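You operate a simulated robot arm through the tools that you are given. There is no shell and no other tool. Be economical: measure what you need, move in short steps, check, and stop when the job is done.

You run a simulated two-armed robot. Do the job below in one go: nothing can be reset, and whatever is moved stays where it is left.

JOB
Pick up the white-handled jug with one hand, pass it to the other hand and put it on the bottom shelf of the trolley. Open the right bench door, take the tall white-cap bottle on the far corner of the island and put it away on the shelf of the right bench cupboard, then shut the door. Open the orange drawer, take the white funnel and put it in the inside of the orange drawer, then shut the drawer. Take the waste beaker and leave it on top of the vent bottle. Pull the middle right bench door open. The order is free. Set down upright: white-handled jug, tall white-cap bottle, waste beaker.

Only the result counts: the job must be done as asked and must still hold three seconds after the hand-in. Knocking over, shifting, dropping, spilling or breaking anything else fails it. Lids that push on must go on centred and level and be pressed home; caps that screw on are set level and turned clockwise until they are tight.

ROBOT AND FRAMES
Two 7-joint arms with two-finger grippers on one trunk, on a base that drives. Base frame: it is fixed to the floor where the robot stands at the start and does not move with it; the origin is under the middle of the robot, x ahead of it, y to its left, z up; the surface under the hand at the start is at about z = 850. Readings come in mm, rad, newtons and seconds.
The left shoulder is at the start at [70, 139, 1230], the right one opposite. With the tool pointing down near the work surface each hand reaches from about 360 to 760 mm from the robot's upright axis, wherever it stands, measured 20 degrees to its own side. Places, roughly: bottom shelf of the trolley [-500, -1500, 200]; inside of the orange drawer [4800, 1800, 700]; middle right bench door [2800, 2600, 400]; orange drawer [4800, 1800, 700]; right bench door [3300, 2600, 500]; shelf of the right bench cupboard [3300, 3000, 500]; tall white-cap bottle [500, -250, 1000]; vent bottle [2000, -500, 1000]; waste beaker [2500, -250, 1000]; white funnel (6x6x7 cm) [4700, -2800, 900]; white-handled jug [500, 0, 1000]. Payload 3.43 kg a hand.
The TCP of each hand is the grasp point between the finger pads, 30 mm short of the fingertips. In the tool frame z runs along the fingers and y along their closing line. The gripper opens to 104 mm. The gripper's body begins 57 mm behind the TCP.
Orientation is told as [roll, pitch, yaw] about the base's x, y, z axes, in that order, counted from this pose: with the fingers straight down and closing along the base's y, the tool's x points along the base's -x, its y along +y and its z along -z.

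CONTROLS
- The arms move only by the tool arm_command. It takes "left_targets", "right_targets" or both (then of equal length, played together; a hand with none holds still); each is a list of rows, each a list of 3 entries, a list of its own where there are three numbers: the shift along the tool's x, y, z in mm, then the turn, a rotation vector about the tool's x, y, z in rad, then the finger opening in mm, from 0 to 104. In form: [[[tx, ty, tz], [ax, ay, az], grip], ...]. A call has 1 to 8 rows; each row is the pose to reach, as a shift and turn from the pose commanded when the call began, along the tool's axes at that moment. Rows are played at 5 a second. More than 50 mm and 0.15 rad between two rows, or a gripper value outside its range, and nothing of the call is played. A pose out of reach is approached as far as the arm can. The call stops where the force on the tool passes 40 N (or 10 N more than at its start, if that is more) or the arm is blocked; 0.2 s more then pass. Each finger travels about 45 mm/s and halts on what it meets, pressing with about 38 N; the grip force reading is that of the motor and also rises with nothing between the fingers. The clock runs only during rows and for 0.2 s after the last one: add rows that repeat a pose to give the fingers time. It gives the time, the measured TCP pose, the force on the tool (base axes), the opening and the grip force at its end, in the units of the frame above (readings bear some noise), with the torque about the TCP (base axes, N m) and any sound that the robot's microphone picked up.
- Cameras (640 x 400 px; columns grow to the right, rows downward): "scene" is now at [120.2, -44.1, 1444.8]; the picture's right is [-0.50, -0.86, 0.00], its down [-0.61, 0.35, -0.71] and it looks along [0.62, -0.36, -0.70] (base axes); focal length 269 px, centre (320, 200). "left" rides on the left gripper at [67, -18, -90] in its tool frame; the picture's right is [0.25, 0.97, 0.00], its down [-0.73, 0.19, -0.66] and it looks along [-0.64, 0.17, 0.75] (tool axes); focal length 218 px, centre (320, 200). "right" rides on the right gripper at [67, 18, -90] in its tool frame; the picture's right is [-0.25, 0.97, 0.00], its down [-0.73, -0.19, -0.66] and it looks along [-0.64, -0.17, 0.75] (tool axes); focal length 218 px, centre (320, 200). There is no depth. A picture from a camera that has moved, and an enlarged one, comes with that camera's place and axes in the base frame and with its lens.
- capture(camera): a new picture of that camera. No time passes.
- slide_trunk(by): slides the trunk up (or, below 0, down) by that many mm; the arms and the scene camera ride with it, the base frame stays. It gives what a move gives, with no picture.
- drive_base(legs): drives the robot by 1 to 6 legs, each [ahead, left, turn to the left] in mm, mm and rad, along the robot's own axes; the way and the turn of a leg run together, so that a leg with both is an arc; at most 1500 mm and 3.142 rad a leg. The arms and the cameras ride along, it lands a little off, and it stops where it bumps. It gives what a move gives.
- pan_tilt(pan, tilt): turns the head with the scene camera to pan (to the left, within 1.501 rad either way) and tilt (down, from -0.506 to 1.204), counted from straight ahead of the robot. It gives what a move gives.
- enlarge(camera, box): a new picture of the part [left, top, right, bottom] of that camera's present view, enlarged. No time passes.
- close_job(): hands the job in; it is judged then, once.

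Go step by step. Nothing tells you exact positions but the pictures and the camera data: compare them with the known pose of the tool, close in by small moves and look again before you grip or let go. The budget is 207 turns and 202 pictures, counting those below and the enlarged ones. Unless the task says otherwise, let go and move clear before handing in.

The tools are called after "Request:" as a command line: name --argument value ..., lists and objects as JSON in quotes. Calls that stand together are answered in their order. arm_command: Moves the arms, as the interface text tells. Its arguments: {"type":"object","properties":{"left_targets":{"type":"array","items":{"type":"array"}},"right_targets":{"type":"array","items":{"type":"array"}}},"required":[]} The other tools are called the same way: slide_trunk (by) slides the trunk up or down; drive_base (legs) drives the base; pan_tilt (pan, tilt) turns the head that bears the scene camera; capture (camera) takes a picture; enlarge (camera, box) takes an enlarged picture of a part of a camera's view; close_job () hands the job in.

At the start:

```text
time_s: 0.0
left_eef_pos: [512.4, -16.0, 1180.3]
left_ee_rot: [0.001, -0.001, -0.001]
left_contact_force: [-0.5, -0.2, -0.5]
left_torque: [0.01, 0.02, 0.02]
left_finger_gap: 104.1
left_finger_force: 0.0
right_eef_pos: [415.2, -454.6, 1109.5]
right_ee_rot: [0.001, 0.0, 0.001]
right_contact_force: [0.9, -0.1, 0.1]
right_torque: [0.0, -0.03, 0.0]
right_finger_gap: 104.2
right_finger_force: 0.1
trunk travel left (down, up): [-725.0, 215.0]
robot x, y, heading: [0.1, 2.4, 0.002]
head pan, tilt: [-0.527, 0.775]
```

scene: 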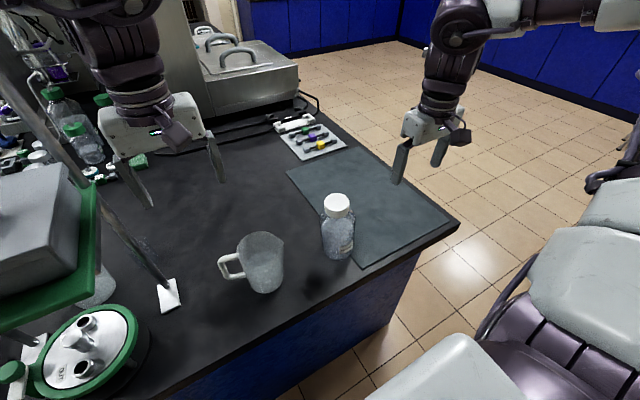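
right: 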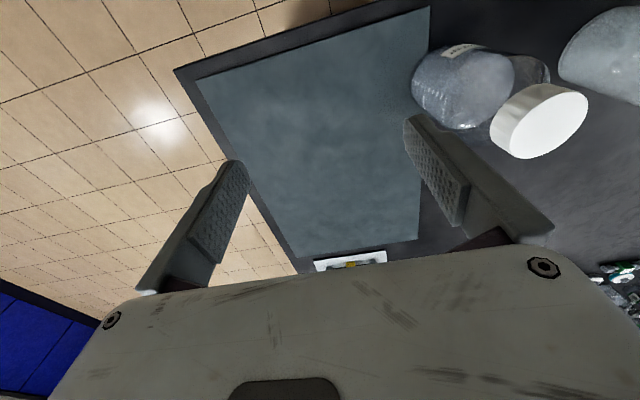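
left: 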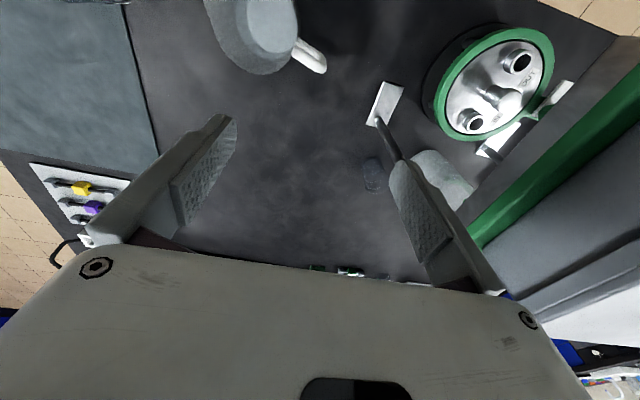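

The jug is near [490,-100] and the white-cap bottle near [470,-300], both on the island in front of me. I'll zoom in on both and look toward the trolley.

Request:
enlarge --camera "scene" --box '[200, 170, 400, 310]'

Request:
pan_tilt --pan -1.5 --tilt 0.4

Request:
capture --camera "scene"

Request:
pan_tilt --pan 0.3 --tilt 0.2

Request:
capture --camera "scene"

```text
2.86 times, centred on (300, 240) of scene
camera zoom: at [120.2, -44.1, 1444.8], right [-0.5, -0.86, 0.0], down [-0.61, 0.35, -0.71], along [0.62, -0.36, -0.7], focal length 769 px, centre (377, 86)
```

zoom: 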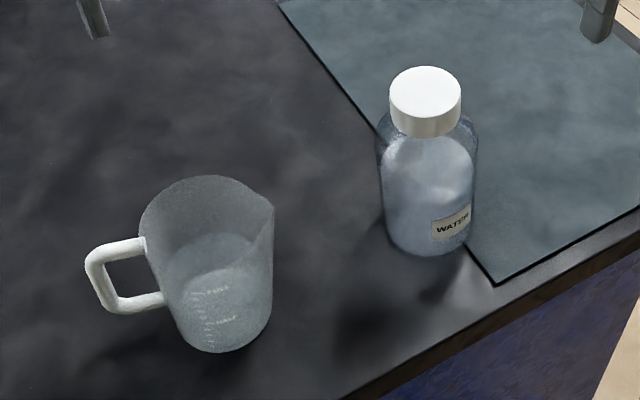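

```text
time_s: 1.2
left_eef_pos: [513.3, -15.3, 1180.6]
left_ee_rot: [0.0, 0.0, 0.0]
left_contact_force: [0.1, -0.2, 0.1]
left_torque: [-0.01, -0.04, -0.01]
left_finger_gap: 104.2
left_finger_force: 0.0
right_eef_pos: [415.5, -455.0, 1109.3]
right_ee_rot: [0.0, -0.002, 0.0]
right_contact_force: [-0.2, -0.5, 0.9]
right_torque: [-0.02, -0.02, 0.0]
right_finger_gap: 104.1
right_finger_force: 0.1
trunk travel left (down, up): [-725.0, 215.0]
robot x, y, heading: [0.4, 2.0, -0.0]
head pan, tilt: [-1.499, 0.4]
```

```text
197 pictures are left
camera scene: at [56.2, -95.4, 1477.9], right [-1.0, -0.07, 0.0], down [-0.03, 0.39, -0.92], along [0.07, -0.92, -0.39], focal length 269 px, centre (320, 200)
```

scene: 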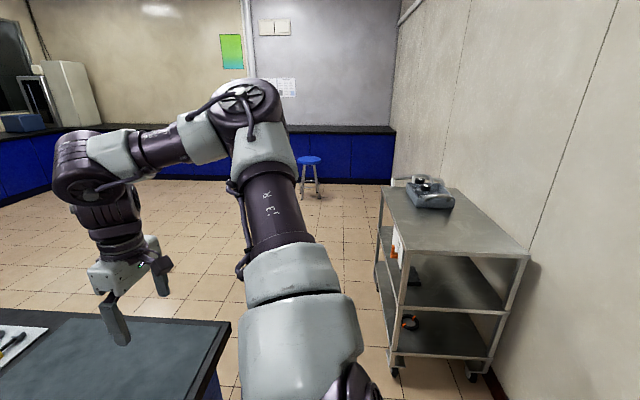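

```text
time_s: 3.0
left_eef_pos: [512.4, -15.3, 1180.9]
left_ee_rot: [0.001, 0.001, 0.001]
left_contact_force: [0.1, 0.1, -0.2]
left_torque: [0.0, 0.01, -0.01]
left_finger_gap: 104.3
left_finger_force: 0.0
right_eef_pos: [414.8, -454.5, 1108.8]
right_ee_rot: [0.0, -0.001, -0.001]
right_contact_force: [-0.1, 0.3, 0.1]
right_torque: [-0.02, 0.02, 0.0]
right_finger_gap: 104.1
right_finger_force: 0.1
trunk travel left (down, up): [-725.0, 215.0]
robot x, y, heading: [1.8, 0.1, 0.006]
head pan, tilt: [0.3, 0.201]
```

```text
196 pictures are left
camera scene: at [138.5, 24.5, 1496.5], right [0.3, -0.96, 0.0], down [-0.19, -0.06, -0.98], along [0.94, 0.29, -0.2], focal length 269 px, centre (320, 200)
```

scene: 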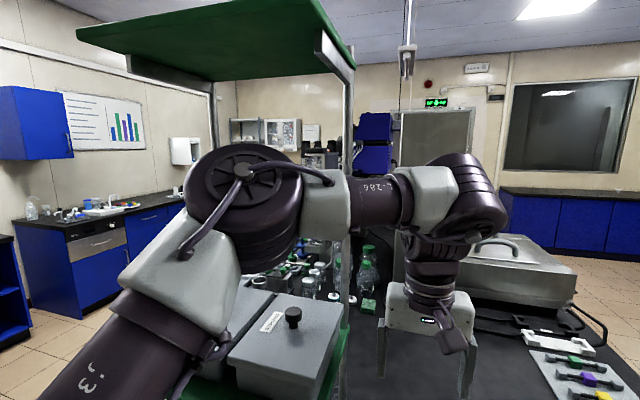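

Trolley is at right-rear, with its near end at about y=-1095 and x from -260 to -730. I'll bring the left hand above the jug, fingers closing across it perpendicular to the handle, and look.

Request:
arm_command --left_targets '[[[6, -12, 12], [0, 0, -0.145], 104], [[13, -24, 24], [0, 0, -0.29], 104], [[19, -37, 36], [0, 0, -0.435], 104], [[26, -49, 48], [0, 0, -0.58], 104], [[32, -61, 60], [0, 0, -0.725], 104], [[39, -74, 72], [0, 0, -0.87], 104], [[45, -86, 85], [0, 0, -1.01], 104], [[45, -86, 85], [0, 0, -1.01], 104]]'

Request:
pan_tilt --pan -0.25 --tilt 0.9

Request:
capture --camera "left"

Request:
capture --camera "scene"

```text
time_s: 4.8
left_eef_pos: [588.6, -23.3, 1200.7]
left_ee_rot: [-0.047, 0.012, 0.695]
left_contact_force: [0.0, -0.1, 0.3]
left_torque: [0.03, 0.0, 0.0]
left_finger_gap: 103.9
left_finger_force: 0.0
left hand out of reach, approached as far as the arm can: row 2, 3, 4, 5, 6, 7, 8
right_eef_pos: [415.7, -454.5, 1110.1]
right_ee_rot: [0.001, 0.0, 0.001]
right_contact_force: [0.2, 0.3, 0.0]
right_torque: [0.01, 0.01, -0.02]
right_finger_gap: 104.0
right_finger_force: 0.1
trunk travel left (down, up): [-725.0, 215.0]
robot x, y, heading: [-1.3, 3.2, 0.001]
head pan, tilt: [0.3, 0.201]
```

```text
time_s: 5.9
left_eef_pos: [589.7, -23.4, 1200.6]
left_ee_rot: [-0.044, 0.01, 0.696]
left_contact_force: [-0.2, 0.2, -0.2]
left_torque: [-0.01, 0.01, -0.02]
left_finger_gap: 104.1
left_finger_force: 0.0
right_eef_pos: [415.9, -456.0, 1109.6]
right_ee_rot: [-0.001, -0.002, -0.002]
right_contact_force: [0.0, -0.3, 0.7]
right_torque: [-0.01, 0.02, 0.01]
right_finger_gap: 104.1
right_finger_force: 0.1
trunk travel left (down, up): [-725.0, 215.0]
robot x, y, heading: [-1.1, -2.9, 0.001]
head pan, tilt: [-0.25, 0.901]
```

```text
195 pictures are left
camera left: at [546.2, -75.2, 1293.0], right [-0.81, 0.58, -0.04], down [0.42, 0.64, 0.64], along [0.4, 0.5, -0.77], focal length 218 px, centre (320, 200)
```

left: 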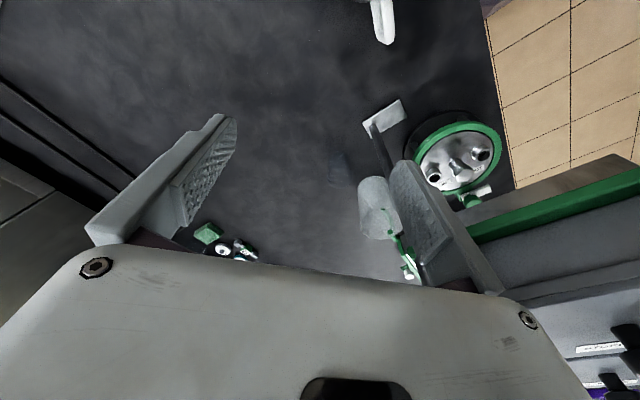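

```text
194 pictures are left
camera scene: at [122.8, -21.5, 1435.0], right [-0.25, -0.97, 0.0], down [-0.76, 0.19, -0.62], along [0.6, -0.15, -0.78], focal length 269 px, centre (320, 200)
```

scene: 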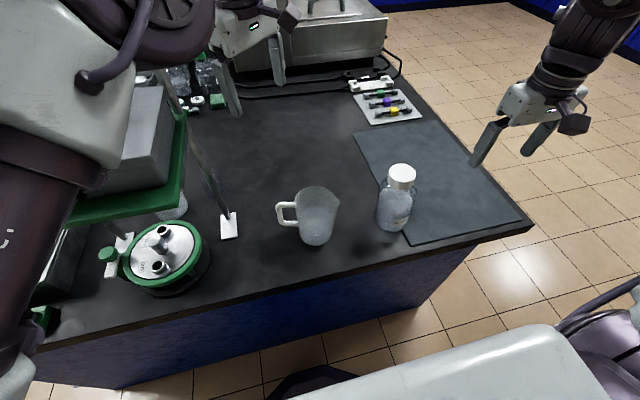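

Left arm can't fold there; I'll shift the base to the right so the jug sits on the left hand's side.

Request:
drive_base --legs '[[0, -270, 0]]'

Request:
capture --camera "left"

Request:
capture --camera "scene"

```text
time_s: 7.9
left_eef_pos: [588.6, -298.9, 1203.6]
left_ee_rot: [-0.047, 0.012, 0.694]
left_contact_force: [1.2, -0.7, -0.1]
left_torque: [-0.01, -0.02, 0.0]
left_finger_gap: 104.0
left_finger_force: 0.0
right_eef_pos: [414.5, -730.0, 1109.4]
right_ee_rot: [-0.001, 0.0, 0.0]
right_contact_force: [1.0, -0.4, 0.7]
right_torque: [-0.01, -0.04, 0.0]
right_finger_gap: 103.8
right_finger_force: 0.0
trunk travel left (down, up): [-725.0, 215.0]
robot x, y, heading: [-1.9, -275.5, -0.006]
head pan, tilt: [-0.25, 0.901]
```

```text
193 pictures are left
camera left: at [545.4, -350.8, 1294.4], right [-0.81, 0.58, -0.04], down [0.42, 0.64, 0.64], along [0.4, 0.5, -0.77], focal length 218 px, centre (320, 200)
```

left: 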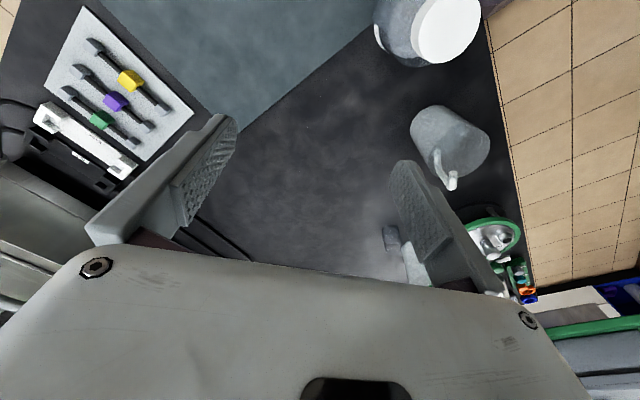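

```text
192 pictures are left
camera scene: at [122.3, -296.1, 1435.0], right [-0.25, -0.97, 0.0], down [-0.76, 0.19, -0.62], along [0.6, -0.16, -0.78], focal length 269 px, centre (320, 200)
```

scene: 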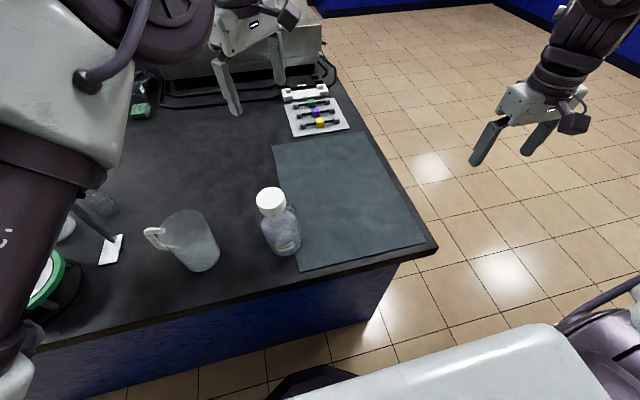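

The jug's centre is about [470,-105] with the handle pointing about 70° left. I'll move the left hand to above the jug, levelled.

Request:
arm_command --left_targets '[[[-5, 38, 10], [-0.014, -0.02, 0], 104], [[-11, 76, 20], [-0.028, -0.039, 0], 104], [[-17, 114, 40], [-0.028, -0.039, 0], 104], [[-23, 152, 60], [-0.028, -0.039, 0], 104], [[-28, 190, 80], [-0.028, -0.039, 0], 104], [[-33, 225, 100], [-0.028, -0.039, 0], 104], [[-33, 225, 104], [-0.028, -0.039, 0], 104]]'

Request:
capture --camera "left"

Request:
capture --camera "scene"

```text
time_s: 9.5
left_eef_pos: [603.1, -102.6, 1154.3]
left_ee_rot: [-0.014, -0.033, 0.69]
left_contact_force: [0.1, -1.1, 0.0]
left_torque: [0.05, 0.02, 0.01]
left_finger_gap: 103.9
left_finger_force: 0.2
left hand out of reach, approached as far as the arm can: row 1, 2, 3, 4, 5, 6, 7
right_eef_pos: [413.4, -736.7, 1107.2]
right_ee_rot: [0.003, -0.002, -0.002]
right_contact_force: [-0.9, 0.1, -0.5]
right_torque: [0.08, -0.03, 0.0]
right_finger_gap: 104.0
right_finger_force: 0.1
trunk travel left (down, up): [-725.0, 215.0]
robot x, y, heading: [0.3, -274.8, -0.005]
head pan, tilt: [-0.25, 0.901]
```

```text
191 pictures are left
camera left: at [558.7, -159.1, 1242.5], right [-0.81, 0.58, -0.02], down [0.42, 0.61, 0.68], along [0.41, 0.54, -0.74], focal length 218 px, centre (320, 200)
```

left: 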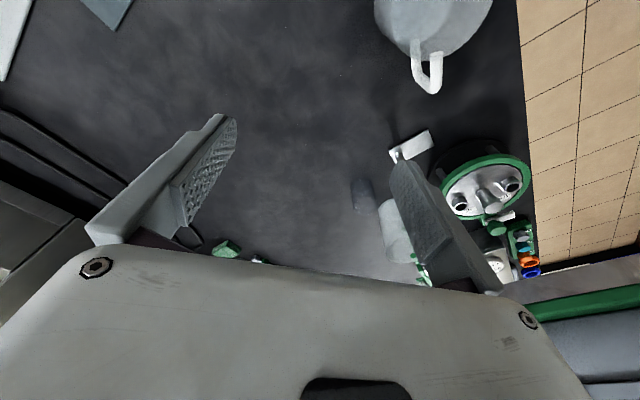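

```text
190 pictures are left
camera scene: at [121.5, -304.3, 1434.9], right [-0.25, -0.97, 0.0], down [-0.76, 0.2, -0.62], along [0.6, -0.15, -0.78], focal length 269 px, centre (320, 200)
```

scene: 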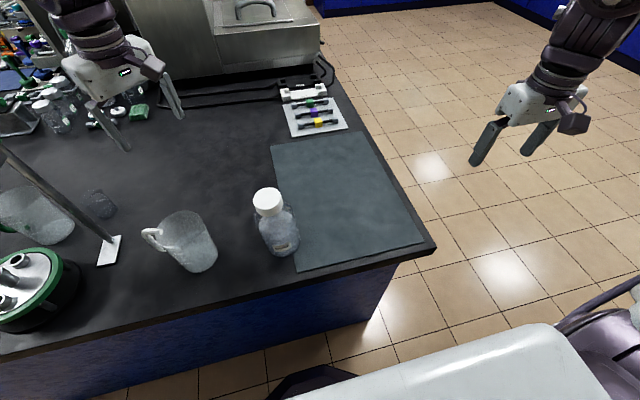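

The reach limit keeps the hand out at 600 mm from the axis, so I'll back the base up 130 mm to bring the hand over the jug.

Request:
drive_base --legs '[[-130, 0, 0]]'

Request:
capture --camera "left"

Request:
capture --camera "scene"

```text
time_s: 10.7
left_eef_pos: [477.2, -95.4, 1152.7]
left_ee_rot: [-0.016, -0.025, 0.697]
left_contact_force: [-0.2, 0.7, -1.4]
left_torque: [-0.01, 0.0, 0.04]
left_finger_gap: 103.8
left_finger_force: 0.1
right_eef_pos: [288.1, -731.8, 1108.6]
right_ee_rot: [-0.001, 0.0, 0.0]
right_contact_force: [0.4, 0.4, 0.1]
right_torque: [0.0, 0.0, -0.02]
right_finger_gap: 103.6
right_finger_force: 0.1
trunk travel left (down, up): [-725.0, 215.0]
robot x, y, heading: [-130.7, -280.4, -0.0]
head pan, tilt: [-0.25, 0.901]
```

```text
189 pictures are left
camera left: at [433.0, -152.2, 1240.6], right [-0.81, 0.58, -0.02], down [0.42, 0.61, 0.67], along [0.4, 0.54, -0.74], focal length 218 px, centre (320, 200)
```

left: 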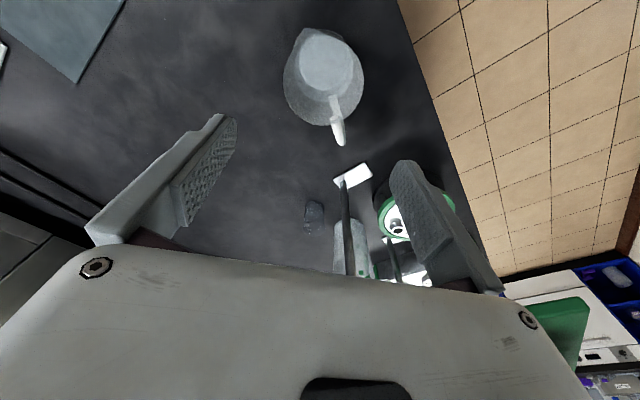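

```text
188 pictures are left
camera scene: at [-3.7, -298.0, 1434.7], right [-0.25, -0.97, 0.0], down [-0.76, 0.19, -0.62], along [0.6, -0.15, -0.78], focal length 269 px, centre (320, 200)
```

scene: 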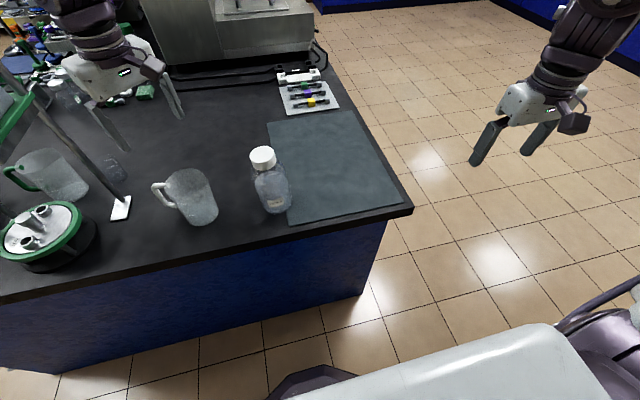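

The rim centre measures [467,-107] with a width of about 84 mm. I'll lower to just above the rim and check.

Request:
arm_command --left_targets '[[[5, -1, 40], [-0.014, 0.005, 0], 104], [[10, -2, 80], [-0.028, 0.009, 0], 104], [[13, -2, 120], [-0.028, 0.009, 0], 104], [[13, -2, 123], [-0.028, 0.009, 0], 104]]'

Request:
capture --camera "left"

Request:
enlarge --camera "scene" --box '[80, 80, 320, 230]'

```text
time_s: 11.7
left_eef_pos: [489.2, -94.9, 1038.6]
left_ee_rot: [0.01, -0.016, 0.692]
left_contact_force: [-0.1, 0.0, -0.8]
left_torque: [0.03, 0.0, 0.0]
left_finger_gap: 104.1
left_finger_force: 0.1
left hand out of reach, approached as far as the arm can: row 1, 2, 3, 4
right_eef_pos: [287.2, -732.1, 1109.0]
right_ee_rot: [0.002, -0.001, 0.0]
right_contact_force: [0.3, 0.1, 0.2]
right_torque: [0.0, -0.01, -0.02]
right_finger_gap: 103.9
right_finger_force: 0.0
trunk travel left (down, up): [-725.0, 215.0]
robot x, y, heading: [-128.7, -270.7, 0.003]
head pan, tilt: [-0.25, 0.901]
```

```text
187 pictures are left
camera left: at [447.2, -152.7, 1127.9], right [-0.81, 0.58, 0.01], down [0.43, 0.6, 0.67], along [0.39, 0.55, -0.74], focal length 218 px, centre (320, 200)
```

left: 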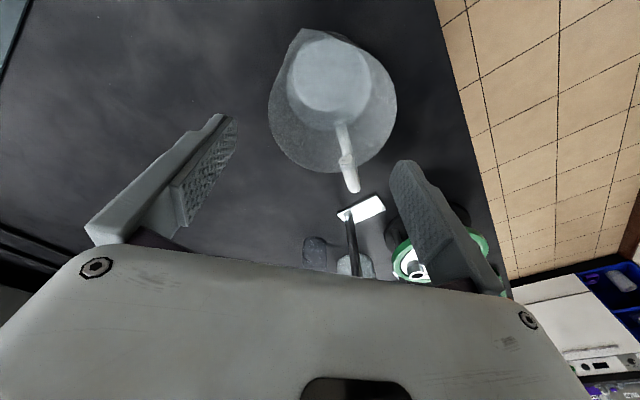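

```text
2.67 times, centred on (200, 155) of scene
camera zoom: at [-5.5, -297.7, 1434.9], right [-0.25, -0.97, 0.0], down [-0.76, 0.19, -0.62], along [0.6, -0.15, -0.78], focal length 718 px, centre (640, 320)
```

zoom: 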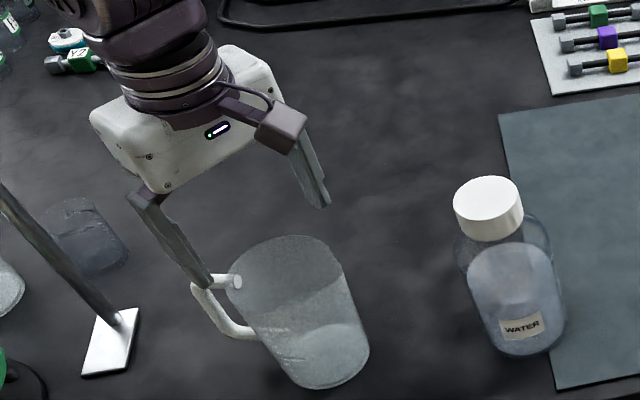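

Rim centre confirmed at about [469,-108]. I'll back up a little more so the arm isn't at its near limit, then centre.

Request:
drive_base --legs '[[-50, -10, 0]]'

Request:
arm_command --left_targets '[[[-8, -6, 0], [0, 0, 0], 104], [[-12, -9, 0], [0, 0, 0], 104]]'

```text
time_s: 12.7
left_eef_pos: [444.4, -103.9, 1035.3]
left_ee_rot: [0.013, -0.011, 0.695]
left_contact_force: [1.2, 0.0, -0.2]
left_torque: [-0.02, 0.02, 0.0]
left_finger_gap: 104.0
left_finger_force: 0.0
right_eef_pos: [242.3, -739.4, 1108.3]
right_ee_rot: [-0.003, 0.004, 0.0]
right_contact_force: [0.1, -0.4, 0.3]
right_torque: [0.0, 0.04, -0.01]
right_finger_gap: 104.0
right_finger_force: 0.0
trunk travel left (down, up): [-725.0, 215.0]
robot x, y, heading: [-178.2, -283.5, 0.005]
head pan, tilt: [-0.25, 0.901]
```

```text
time_s: 13.3
left_eef_pos: [456.5, -104.6, 1038.5]
left_ee_rot: [0.013, -0.014, 0.693]
left_contact_force: [0.4, -0.3, 0.0]
left_torque: [0.0, -0.01, 0.02]
left_finger_gap: 104.0
left_finger_force: 0.2
right_eef_pos: [240.8, -740.3, 1109.1]
right_ee_rot: [-0.002, 0.0, 0.002]
right_contact_force: [0.3, -0.5, 0.2]
right_torque: [-0.02, 0.04, 0.0]
right_finger_gap: 104.3
right_finger_force: 0.1
trunk travel left (down, up): [-725.0, 215.0]
robot x, y, heading: [-174.5, -283.3, -0.002]
head pan, tilt: [-0.25, 0.901]
```

Now reachable. Centre on the rim and lower the tips to rim height for a check.

Request:
arm_command --left_targets '[[[-6.6, -10.8, 0], [0, 0.019, 0], 104], [[-6.6, -10.8, 20], [0, 0.019, 0], 104]]'

Request:
capture --camera "left"

Request:
enlarge --camera "scene" --box '[80, 60, 320, 210]'

```text
time_s: 13.9
left_eef_pos: [466.0, -107.5, 1018.3]
left_ee_rot: [0.011, 0.003, 0.695]
left_contact_force: [-0.2, -0.1, 1.1]
left_torque: [-0.01, 0.01, 0.05]
left_finger_gap: 104.0
left_finger_force: 0.1
right_eef_pos: [240.0, -739.5, 1108.7]
right_ee_rot: [-0.002, 0.002, 0.001]
right_contact_force: [-0.2, -0.4, -0.6]
right_torque: [-0.02, -0.02, -0.04]
right_finger_gap: 104.0
right_finger_force: 0.1
trunk travel left (down, up): [-725.0, 215.0]
robot x, y, heading: [-176.0, -283.1, 0.002]
head pan, tilt: [-0.25, 0.901]
```

```text
185 pictures are left
camera left: at [426.9, -164.5, 1108.7], right [-0.81, 0.58, 0.01], down [0.45, 0.61, 0.66], along [0.37, 0.54, -0.75], focal length 218 px, centre (320, 200)
```

left: 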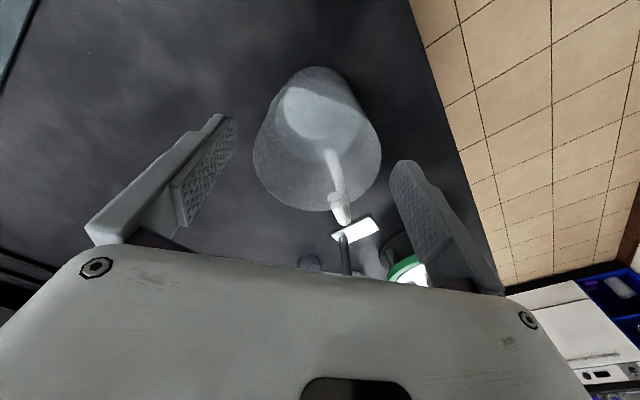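

```text
2.67 times, centred on (200, 135) of scene
camera zoom: at [-53.4, -306.3, 1434.8], right [-0.25, -0.97, 0.0], down [-0.76, 0.19, -0.62], along [0.6, -0.15, -0.78], focal length 718 px, centre (640, 373)
```

zoom: 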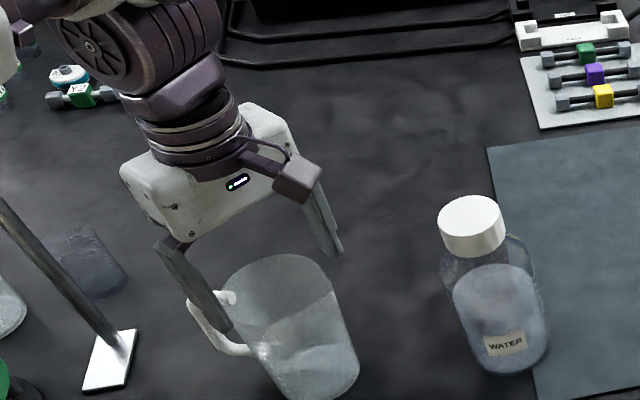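

The fingertips are centred over the rim. I'll descend 46 mm, grip, and check.

Request:
arm_command --left_targets '[[[2, -3, 23], [0, 0, 0], 104], [[2, -3, 46], [0, 0, 0], 104], [[2, -3, 46], [0, 0, 0], 70], [[2, -3, 46], [0, 0, 0], 60], [[2, -3, 46], [0, 0, 0], 60], [[2, -3, 46], [0, 0, 0], 60]]'

Request:
capture --camera "left"

```text
time_s: 15.3
left_eef_pos: [466.1, -110.6, 972.7]
left_ee_rot: [0.012, 0.005, 0.695]
left_contact_force: [-0.2, 1.1, -0.4]
left_torque: [-0.05, 0.03, 0.02]
left_finger_gap: 84.9
left_finger_force: 37.8
right_eef_pos: [238.4, -740.9, 1109.2]
right_ee_rot: [-0.001, -0.003, 0.002]
right_contact_force: [0.0, 0.5, -0.4]
right_torque: [0.04, 0.0, 0.02]
right_finger_gap: 104.0
right_finger_force: 0.0
trunk travel left (down, up): [-725.0, 215.0]
robot x, y, heading: [-178.3, -283.9, -0.001]
head pan, tilt: [-0.25, 0.901]
```

```text
183 pictures are left
camera left: at [425.1, -167.7, 1062.5], right [-0.81, 0.58, 0.01], down [0.45, 0.61, 0.66], along [0.37, 0.54, -0.75], focal length 218 px, centre (320, 200)
```

left: 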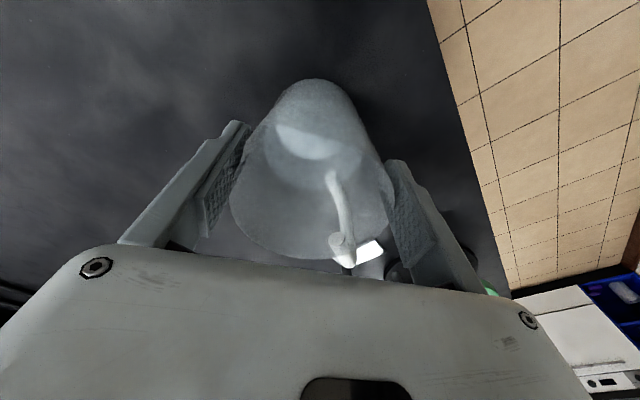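

Gripped at 85 mm. Now lift 130 mm.

Request:
arm_command --left_targets '[[[2, 0, -20], [0, 0, 0], 60], [[2, 0, -50], [0, 0, 0], 60], [[0, 0, -90], [0, 0, 0], 60], [[0, 0, -130], [0, 0, 0], 60]]'

Request:
capture --camera "scene"

```text
time_s: 16.3
left_eef_pos: [467.7, -112.9, 1105.2]
left_ee_rot: [0.014, 0.004, 0.696]
left_contact_force: [-0.2, 0.2, -3.5]
left_torque: [-0.07, 0.04, -0.02]
left_finger_gap: 84.9
left_finger_force: 38.0
right_eef_pos: [237.1, -741.9, 1108.9]
right_ee_rot: [0.0, -0.001, -0.002]
right_contact_force: [-0.2, 0.3, 0.2]
right_torque: [0.04, -0.01, 0.0]
right_finger_gap: 104.1
right_finger_force: 0.1
trunk travel left (down, up): [-725.0, 215.0]
robot x, y, heading: [-180.4, -286.0, 0.001]
head pan, tilt: [-0.25, 0.901]
```

```text
182 pictures are left
camera scene: at [-55.6, -308.8, 1434.9], right [-0.25, -0.97, 0.0], down [-0.76, 0.19, -0.62], along [0.6, -0.15, -0.78], focal length 269 px, centre (320, 200)
```

scene: 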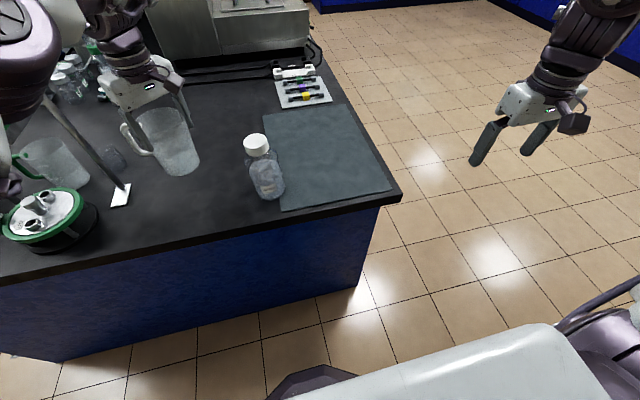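

The jug is lifted and weighs only ~0.36 kg. I'll back away from the island and pitch the right hand to 30° below horizontal for the handover.

Request:
drive_base --legs '[[-350, 0, 0]]'

Request:
arm_command --right_targets '[[[0, 0, 0], [0, -0.15, 0], 104], [[0, 0, 0], [0, -0.3, 0], 104], [[0, 0, 0], [0, -0.45, 0], 104], [[0, 0, 0], [0, -0.6, 0], 104], [[0, 0, 0], [0, -0.75, 0], 104], [[0, 0, 0], [0, -0.9, 0], 104], [[0, 0, 0], [0, -1.047, 0], 104], [[0, 0, 0], [0, -1.047, 0], 104]]'

```text
time_s: 18.5
left_eef_pos: [137.2, -109.4, 1105.0]
left_ee_rot: [0.011, 0.003, 0.695]
left_contact_force: [-0.6, -0.2, -3.2]
left_torque: [-0.05, -0.01, -0.02]
left_finger_gap: 85.0
left_finger_force: 38.0
right_eef_pos: [-92.6, -740.6, 1110.8]
right_ee_rot: [-0.002, -0.005, 0.001]
right_contact_force: [0.1, -0.2, -0.2]
right_torque: [0.01, 0.0, 0.0]
right_finger_gap: 103.8
right_finger_force: 0.1
trunk travel left (down, up): [-725.0, 215.0]
robot x, y, heading: [-504.7, -285.0, -0.003]
head pan, tilt: [-0.25, 0.901]
stopped in leg 1: the robot was blocked; the commanded pose is now the measured one
```

```text
time_s: 20.3
left_eef_pos: [140.9, -110.4, 1103.3]
left_ee_rot: [0.012, 0.006, 0.696]
left_contact_force: [0.7, 0.8, -2.7]
left_torque: [-0.07, 0.05, -0.02]
left_finger_gap: 85.1
left_finger_force: 38.4
right_eef_pos: [-87.6, -739.5, 1107.7]
right_ee_rot: [-0.005, -1.05, 0.005]
right_contact_force: [-0.5, -0.2, -0.5]
right_torque: [0.02, -0.02, -0.02]
right_finger_gap: 104.0
right_finger_force: 0.1
trunk travel left (down, up): [-725.0, 215.0]
robot x, y, heading: [-506.0, -285.6, -0.002]
head pan, tilt: [-0.25, 0.901]
```

Backed until a bump behind (wall). Now yaw the right hand and bring it toward the jug.

Request:
arm_command --right_targets '[[[-5, 45, 8], [-0.126, 0, -0.073], 104], [[-10, 90, 16], [-0.252, 0, -0.146], 104], [[-15, 135, 25], [-0.378, 0, -0.218], 104], [[-20, 180, 34], [-0.504, 0, -0.291], 104], [[-25, 225, 43], [-0.63, 0, -0.364], 104], [[-30, 270, 52], [-0.756, 0, -0.437], 104], [[-30, 270, 52], [-0.756, 0, -0.437], 104]]'

Request:
pan_tilt --pan 0.0 --tilt 0.6

Request:
capture --camera "scene"

Request:
capture --camera "right"

```text
time_s: 21.9
left_eef_pos: [139.5, -111.5, 1102.3]
left_ee_rot: [0.014, 0.005, 0.694]
left_contact_force: [0.2, -0.8, -3.2]
left_torque: [-0.07, 0.04, -0.03]
left_finger_gap: 84.9
left_finger_force: 38.1
right_eef_pos: [-30.6, -470.4, 1107.4]
right_ee_rot: [-0.005, -1.048, 0.883]
right_contact_force: [0.3, -0.6, 0.1]
right_torque: [0.02, -0.03, -0.01]
right_finger_gap: 103.9
right_finger_force: 0.1
trunk travel left (down, up): [-725.0, 215.0]
robot x, y, heading: [-503.6, -286.4, 0.002]
head pan, tilt: [-0.25, 0.901]
```

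```text
time_s: 22.7
left_eef_pos: [141.0, -110.4, 1101.9]
left_ee_rot: [0.013, 0.007, 0.694]
left_contact_force: [0.3, -0.5, -3.1]
left_torque: [-0.11, 0.02, -0.01]
left_finger_gap: 84.9
left_finger_force: 38.4
right_eef_pos: [-29.2, -470.1, 1107.0]
right_ee_rot: [-0.001, -1.048, 0.879]
right_contact_force: [-0.1, 0.2, -0.7]
right_torque: [-0.02, 0.02, -0.01]
right_finger_gap: 104.1
right_finger_force: 0.1
trunk travel left (down, up): [-725.0, 215.0]
robot x, y, heading: [-506.3, -285.9, 0.001]
head pan, tilt: [0.0, 0.6]
```

```text
181 pictures are left
camera scene: at [-365.8, -288.3, 1459.6], right [0.0, -1.0, 0.0], down [-0.57, 0.0, -0.82], along [0.82, 0.0, -0.57], focal length 269 px, centre (320, 200)
```

scene: 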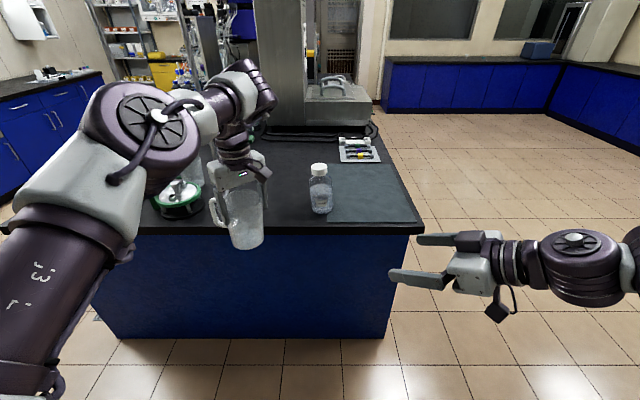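

```text
180 pictures are left
camera right: at [-114.4, -544.8, 1093.5], right [-0.66, 0.72, 0.22], down [0.02, -0.28, 0.96], along [0.75, 0.64, 0.17], focal length 218 px, centre (320, 200)
```

right: 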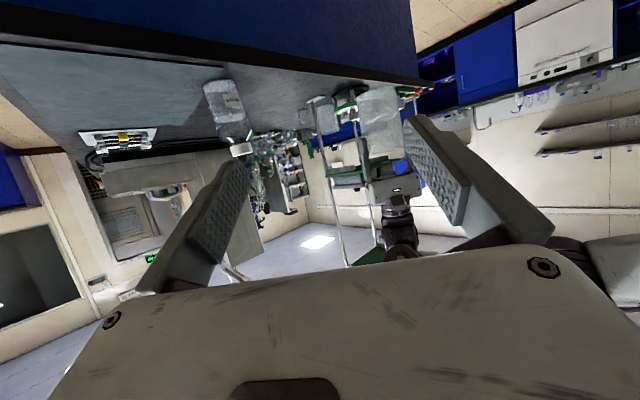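

Jug hangs level in the left hand. I'll move the right hand to the pre-grasp, 130 mm short of the jug axis.

Request:
arm_command --right_targets '[[[-19, 14, 34], [0, 0, 0], 104], [[-37, 28, 68], [0, 0, 0], 104], [[-56, 42, 103], [0, 0, 0], 104], [[-75, 56, 137], [0, 0, 0], 104], [[-94, 70, 171], [0, 0, 0], 104], [[-112, 84, 205], [0, 0, 0], 104], [[-131, 98, 239], [0, 0, 0], 104], [[-131, 98, 239], [0, 0, 0], 104]]'

Request:
capture --camera "scene"

Request:
capture --camera "right"

Request:
capture --camera "left"

```text
time_s: 24.5
left_eef_pos: [141.2, -110.8, 1103.1]
left_ee_rot: [0.015, 0.006, 0.695]
left_contact_force: [-0.1, -0.2, -2.9]
left_torque: [-0.08, 0.01, 0.01]
left_finger_gap: 85.1
left_finger_force: 38.1
right_eef_pos: [70.4, -200.5, 1102.2]
right_ee_rot: [-0.003, -1.047, 0.879]
right_contact_force: [-0.6, -1.0, 0.4]
right_torque: [0.03, -0.01, 0.04]
right_finger_gap: 104.1
right_finger_force: 0.1
trunk travel left (down, up): [-725.0, 215.0]
robot x, y, heading: [-503.8, -290.5, 0.004]
head pan, tilt: [0.0, 0.6]
```

```text
179 pictures are left
camera scene: at [-366.3, -289.4, 1459.7], right [0.0, -1.0, 0.0], down [-0.57, 0.0, -0.82], along [0.82, 0.0, -0.57], focal length 269 px, centre (320, 200)
```

scene: 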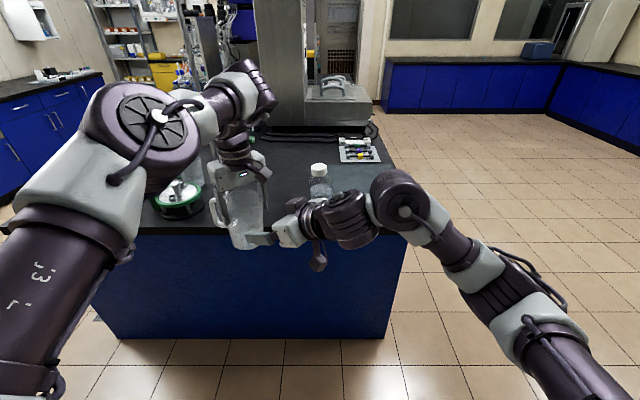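

```text
178 pictures are left
camera right: at [-14.3, -274.9, 1088.8], right [-0.66, 0.72, 0.22], down [0.01, -0.28, 0.96], along [0.75, 0.64, 0.17], focal length 218 px, centre (320, 200)
```

right: 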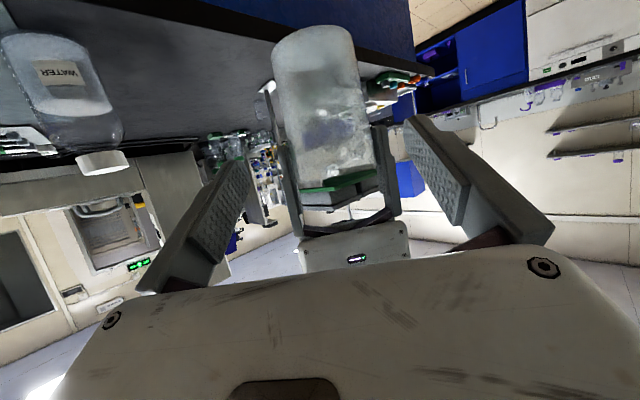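

```text
177 pictures are left
camera left: at [100.7, -168.2, 1193.4], right [-0.81, 0.58, 0.01], down [0.45, 0.61, 0.66], along [0.37, 0.54, -0.75], focal length 218 px, centre (320, 200)
```

left: 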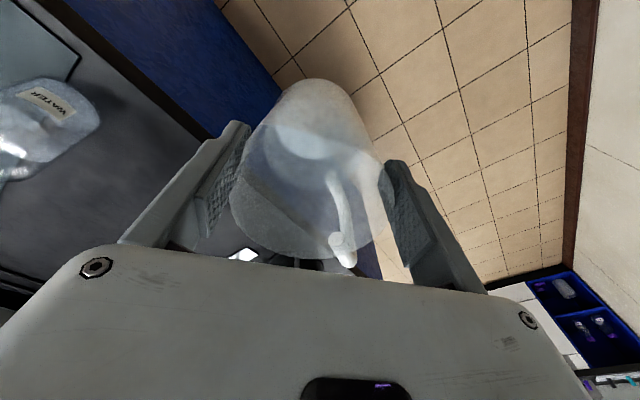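

Alignment is good; advance and close the right hand on the jug body.

Request:
arm_command --right_targets '[[[0, 1, 44], [0, 0, 0], 104], [[0, 2, 88], [0, 0, 0], 104], [[0, 3, 131], [0, 0, 0], 104], [[0, 3, 131], [0, 0, 0], 80], [[0, 3, 131], [0, 0, 0], 60], [[0, 3, 131], [0, 0, 0], 60], [[0, 3, 131], [0, 0, 0], 60], [[0, 3, 131], [0, 0, 0], 60]]'

Request:
capture --camera "right"

Request:
enlarge --camera "scene" --box '[160, 120, 400, 280]'

```text
time_s: 26.3
left_eef_pos: [140.2, -110.8, 1102.9]
left_ee_rot: [0.016, 0.009, 0.696]
left_contact_force: [-22.6, 3.4, 3.4]
left_torque: [0.45, 0.76, 0.41]
left_finger_gap: 85.1
left_finger_force: 37.7
right_eef_pos: [143.1, -110.6, 1035.1]
right_ee_rot: [-0.002, -1.045, 0.873]
right_contact_force: [21.7, -4.8, -2.3]
right_torque: [-0.27, 0.71, -0.37]
right_finger_gap: 83.7
right_finger_force: 38.0
trunk travel left (down, up): [-725.0, 215.0]
robot x, y, heading: [-502.5, -289.6, 0.0]
head pan, tilt: [0.0, 0.6]
```

```text
176 pictures are left
camera right: at [57.5, -185.0, 1022.0], right [-0.66, 0.72, 0.22], down [0.01, -0.28, 0.96], along [0.75, 0.64, 0.17], focal length 218 px, centre (320, 200)
```

right: 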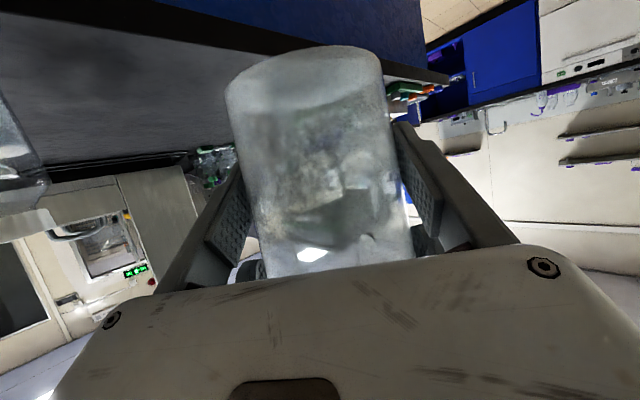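

```text
2.50 times, centred on (280, 200) of scene
camera zoom: at [-365.9, -288.0, 1459.6], right [0.0, -1.0, 0.0], down [-0.57, 0.0, -0.82], along [0.82, 0.0, -0.57], focal length 673 px, centre (420, 200)
```

zoom: 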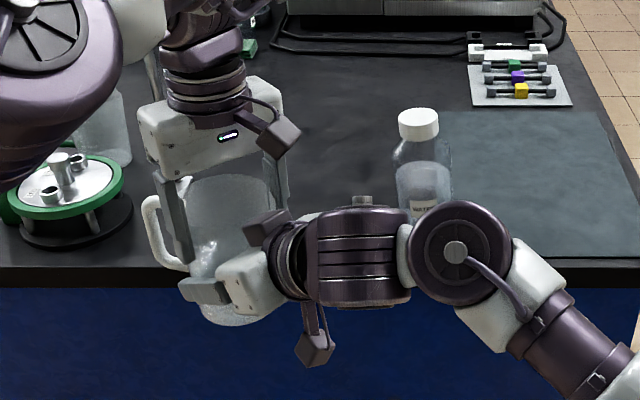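

Both hands hold the jug. Release with the left and lift it clear.

Request:
arm_command --left_targets '[[[0, 0, 0], [0, 0, 0], 92], [[0, 0, 0], [0, 0, 0], 104], [[0, 0, 0], [0, 0, 0], 104], [[0, 0, -30], [0, 0, 0], 104], [[0, 0, -70], [0, 0, 0], 104], [[0, 0, -110], [0, 0, 0], 104], [[0, 0, -110], [0, 0, 0], 104]]'

Request:
capture --camera "scene"

```text
time_s: 27.9
left_eef_pos: [104.5, -128.0, 1198.3]
left_ee_rot: [0.01, 0.004, 0.696]
left_contact_force: [-0.5, 0.0, 0.6]
left_torque: [-0.03, -0.07, 0.04]
left_finger_gap: 104.0
left_finger_force: 0.0
left hand out of reach, approached as far as the arm can: row 4, 5, 6, 7
right_eef_pos: [138.5, -108.9, 1037.3]
right_ee_rot: [-0.006, -1.047, 0.882]
right_contact_force: [-0.3, -0.1, -2.5]
right_torque: [-0.07, 0.03, 0.0]
right_finger_gap: 84.0
right_finger_force: 38.3
trunk travel left (down, up): [-725.0, 215.0]
robot x, y, heading: [-502.4, -285.3, 0.008]
head pan, tilt: [0.0, 0.6]
```

```text
174 pictures are left
camera scene: at [-369.2, -287.2, 1460.0], right [0.0, -1.0, 0.0], down [-0.56, 0.0, -0.83], along [0.83, 0.0, -0.56], focal length 269 px, centre (320, 200)
```

scene: 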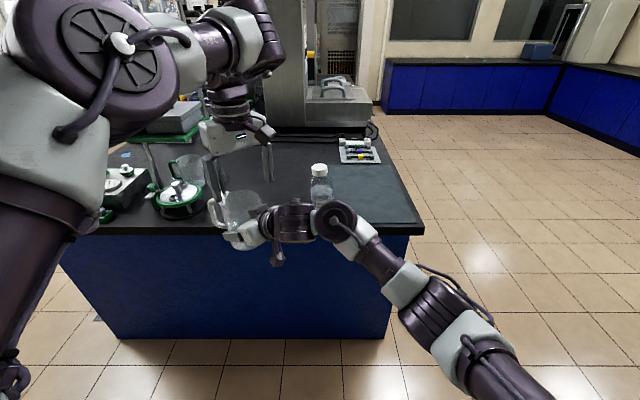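

Jug is now in the right hand. I'll move off the wall and turn to face the trolley, then look.

Request:
drive_base --legs '[[180, 0, 0], [0, 0, -1.571]]'

Request:
capture --camera "scene"

```text
time_s: 33.3
left_eef_pos: [-196.8, -903.9, 1196.7]
left_ee_rot: [0.015, 0.005, -0.923]
left_contact_force: [-0.9, -0.1, -0.2]
left_torque: [0.0, -0.01, 0.01]
left_finger_gap: 104.1
left_finger_force: 0.0
right_eef_pos: [-178.6, -938.4, 1036.6]
right_ee_rot: [-0.004, -1.045, -0.74]
right_contact_force: [0.3, -0.5, -3.1]
right_torque: [0.02, 0.08, -0.01]
right_finger_gap: 83.9
right_finger_force: 37.9
trunk travel left (down, up): [-725.0, 215.0]
robot x, y, heading: [-324.1, -288.8, -1.614]
head pan, tilt: [0.0, 0.6]
```

```text
173 pictures are left
camera scene: at [-331.0, -427.4, 1459.6], right [-1.0, 0.05, 0.0], down [0.03, 0.56, -0.82], along [-0.04, -0.82, -0.57], focal length 269 px, centre (320, 200)
```

scene: 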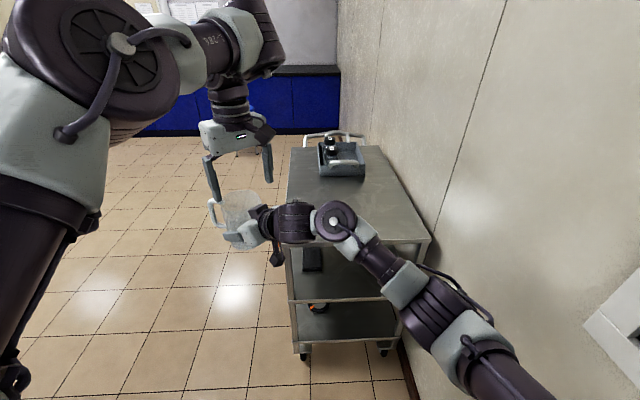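

Trolley's bottom shelf spans x -258..-720 from y -1090; something orange lies on it. I'll lower the trunk to look in.

Request:
slide_trunk --by -450

Request:
pan_tilt --pan 0.0 --tilt 0.55

Request:
capture --camera "scene"

```text
refused: -450 is not a number from -400 to 400
```

```text
time_s: 34.0
left_eef_pos: [-197.4, -905.1, 1197.0]
left_ee_rot: [0.014, 0.006, -0.921]
left_contact_force: [-0.4, 0.9, -0.1]
left_torque: [0.01, 0.03, 0.01]
left_finger_gap: 104.1
left_finger_force: 0.0
right_eef_pos: [-178.8, -938.9, 1035.4]
right_ee_rot: [-0.004, -1.046, -0.739]
right_contact_force: [-0.3, -0.7, -2.6]
right_torque: [0.05, 0.09, 0.02]
right_finger_gap: 83.6
right_finger_force: 37.5
trunk travel left (down, up): [-725.0, 215.0]
robot x, y, heading: [-324.1, -287.2, -1.614]
head pan, tilt: [0.0, 0.55]
```

```text
172 pictures are left
camera scene: at [-331.3, -428.8, 1464.1], right [-1.0, 0.05, 0.0], down [0.02, 0.52, -0.85], along [-0.04, -0.85, -0.52], focal length 269 px, centre (320, 200)
```

scene: 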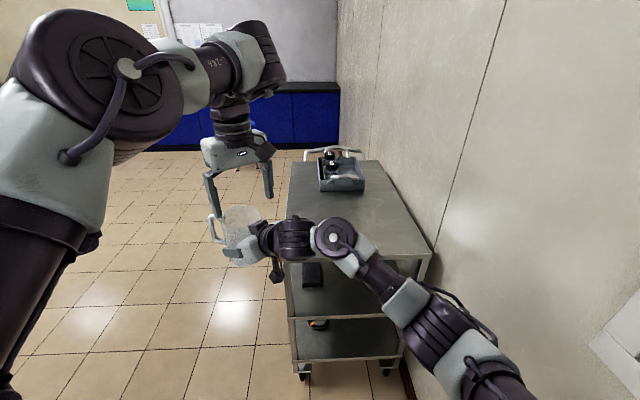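

Request:
slide_trunk --by -400

Request:
slide_trunk --by -280

Request:
capture --camera "scene"

```text
time_s: 37.8
left_eef_pos: [-197.3, -904.3, 797.5]
left_ee_rot: [0.011, 0.006, -0.922]
left_contact_force: [-0.3, 0.4, -0.1]
left_torque: [0.01, 0.0, -0.02]
left_finger_gap: 104.2
left_finger_force: 0.2
right_eef_pos: [-178.5, -939.8, 635.1]
right_ee_rot: [-0.005, -1.044, -0.74]
right_contact_force: [-0.2, -0.9, -3.4]
right_torque: [0.03, 0.09, 0.02]
right_finger_gap: 83.6
right_finger_force: 38.2
trunk travel left (down, up): [-325.0, 615.0]
robot x, y, heading: [-323.1, -287.2, -1.61]
head pan, tilt: [0.0, 0.55]
```

```text
time_s: 40.6
left_eef_pos: [-196.5, -904.4, 517.1]
left_ee_rot: [0.013, 0.006, -0.924]
left_contact_force: [-0.2, 0.1, -0.8]
left_torque: [0.03, 0.02, 0.01]
left_finger_gap: 104.2
left_finger_force: 0.0
right_eef_pos: [-178.4, -938.6, 355.8]
right_ee_rot: [-0.003, -1.045, -0.739]
right_contact_force: [-0.5, -0.5, -3.7]
right_torque: [0.07, 0.06, 0.0]
right_finger_gap: 83.7
right_finger_force: 38.1
trunk travel left (down, up): [-45.0, 895.0]
robot x, y, heading: [-324.0, -288.9, -1.616]
head pan, tilt: [0.0, 0.55]
```

```text
171 pictures are left
camera scene: at [-331.3, -428.3, 784.2], right [-1.0, 0.05, 0.0], down [0.02, 0.52, -0.85], along [-0.04, -0.85, -0.52], focal length 269 px, centre (320, 200)
```

scene: 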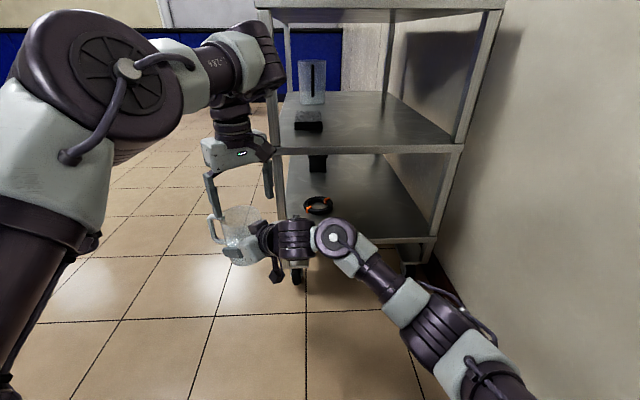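

The bottom shelf's right part is free (tape roll and box sit on its left). I'll swing the right hand to point forward and to the right side of the robot.

Request:
arm_command --right_targets '[[[21.6, -23.1, -37.5], [0.076, 0, 0.044], 60], [[43.2, -46.3, -75.1], [0.152, 0, 0.088], 60], [[65, -69.4, -112.7], [0.227, 0, 0.131], 60], [[86.6, -92.6, -150.2], [0.303, 0, 0.175], 60], [[108.3, -115.7, -187.8], [0.379, 0, 0.219], 60], [[130, -138.9, -225.4], [0.455, 0, 0.263], 60], [[151.6, -162, -263], [0.53, 0, 0.306], 60], [[173.3, -185.2, -300.5], [0.606, 0, 0.35], 60]]'

Request:
capture --camera "scene"

```text
time_s: 42.6
left_eef_pos: [-182.1, -902.9, 519.2]
left_ee_rot: [0.011, 0.004, -0.908]
left_contact_force: [0.1, -0.2, 0.5]
left_torque: [-0.01, 0.0, 0.01]
left_finger_gap: 104.1
left_finger_force: 0.1
right_eef_pos: [-473.6, -842.3, 361.8]
right_ee_rot: [0.224, -1.062, -1.523]
right_contact_force: [-0.2, -0.7, -2.6]
right_torque: [0.03, 0.04, 0.03]
right_finger_gap: 83.4
right_finger_force: 38.0
trunk travel left (down, up): [-45.0, 895.0]
robot x, y, heading: [-317.8, -285.0, -1.601]
head pan, tilt: [0.0, 0.55]
stopped in row 8 (right hand): the arm was blocked; the commanded pose is now the measured one
```

```text
170 pictures are left
camera scene: at [-323.5, -428.6, 785.5], right [-1.0, 0.03, 0.0], down [0.02, 0.52, -0.85], along [-0.03, -0.85, -0.52], focal length 269 px, centre (320, 200)
```

scene: 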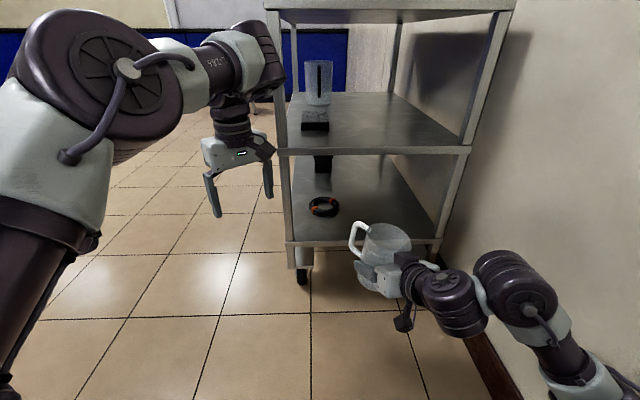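

The right elbow touched the wall, and the jug tilted about 6°. I'll shift the base left off the wall and turn a bit so I approach diagonally.

Request:
drive_base --legs '[[0, 180, 0], [0, 0, -0.37]]'

Request:
capture --camera "scene"

```text
time_s: 45.2
left_eef_pos: [-238.2, -915.4, 517.9]
left_ee_rot: [0.012, 0.006, -1.283]
left_contact_force: [0.9, -0.2, -0.3]
left_torque: [-0.03, 0.02, -0.01]
left_finger_gap: 104.2
left_finger_force: 0.1
right_eef_pos: [-486.3, -752.3, 358.9]
right_ee_rot: [0.225, -1.06, -1.899]
right_contact_force: [0.0, -0.3, -2.9]
right_torque: [0.05, -0.02, 0.03]
right_finger_gap: 83.5
right_finger_force: 37.9
trunk travel left (down, up): [-45.0, 895.0]
robot x, y, heading: [-136.2, -290.1, -1.98]
head pan, tilt: [0.0, 0.55]
```

```text
169 pictures are left
camera scene: at [-194.5, -423.1, 784.2], right [-0.92, 0.4, 0.0], down [0.21, 0.48, -0.85], along [-0.34, -0.78, -0.52], focal length 269 px, centre (320, 200)
```

scene: 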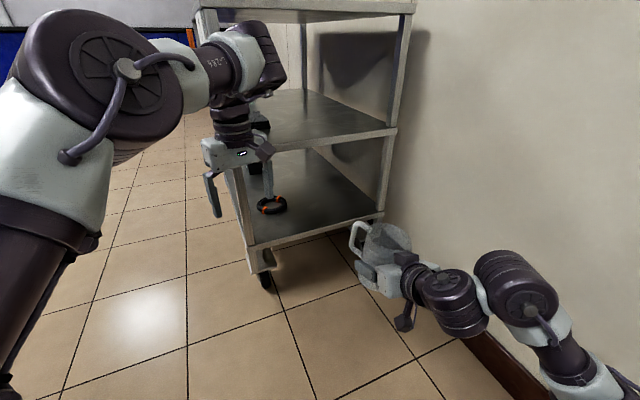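

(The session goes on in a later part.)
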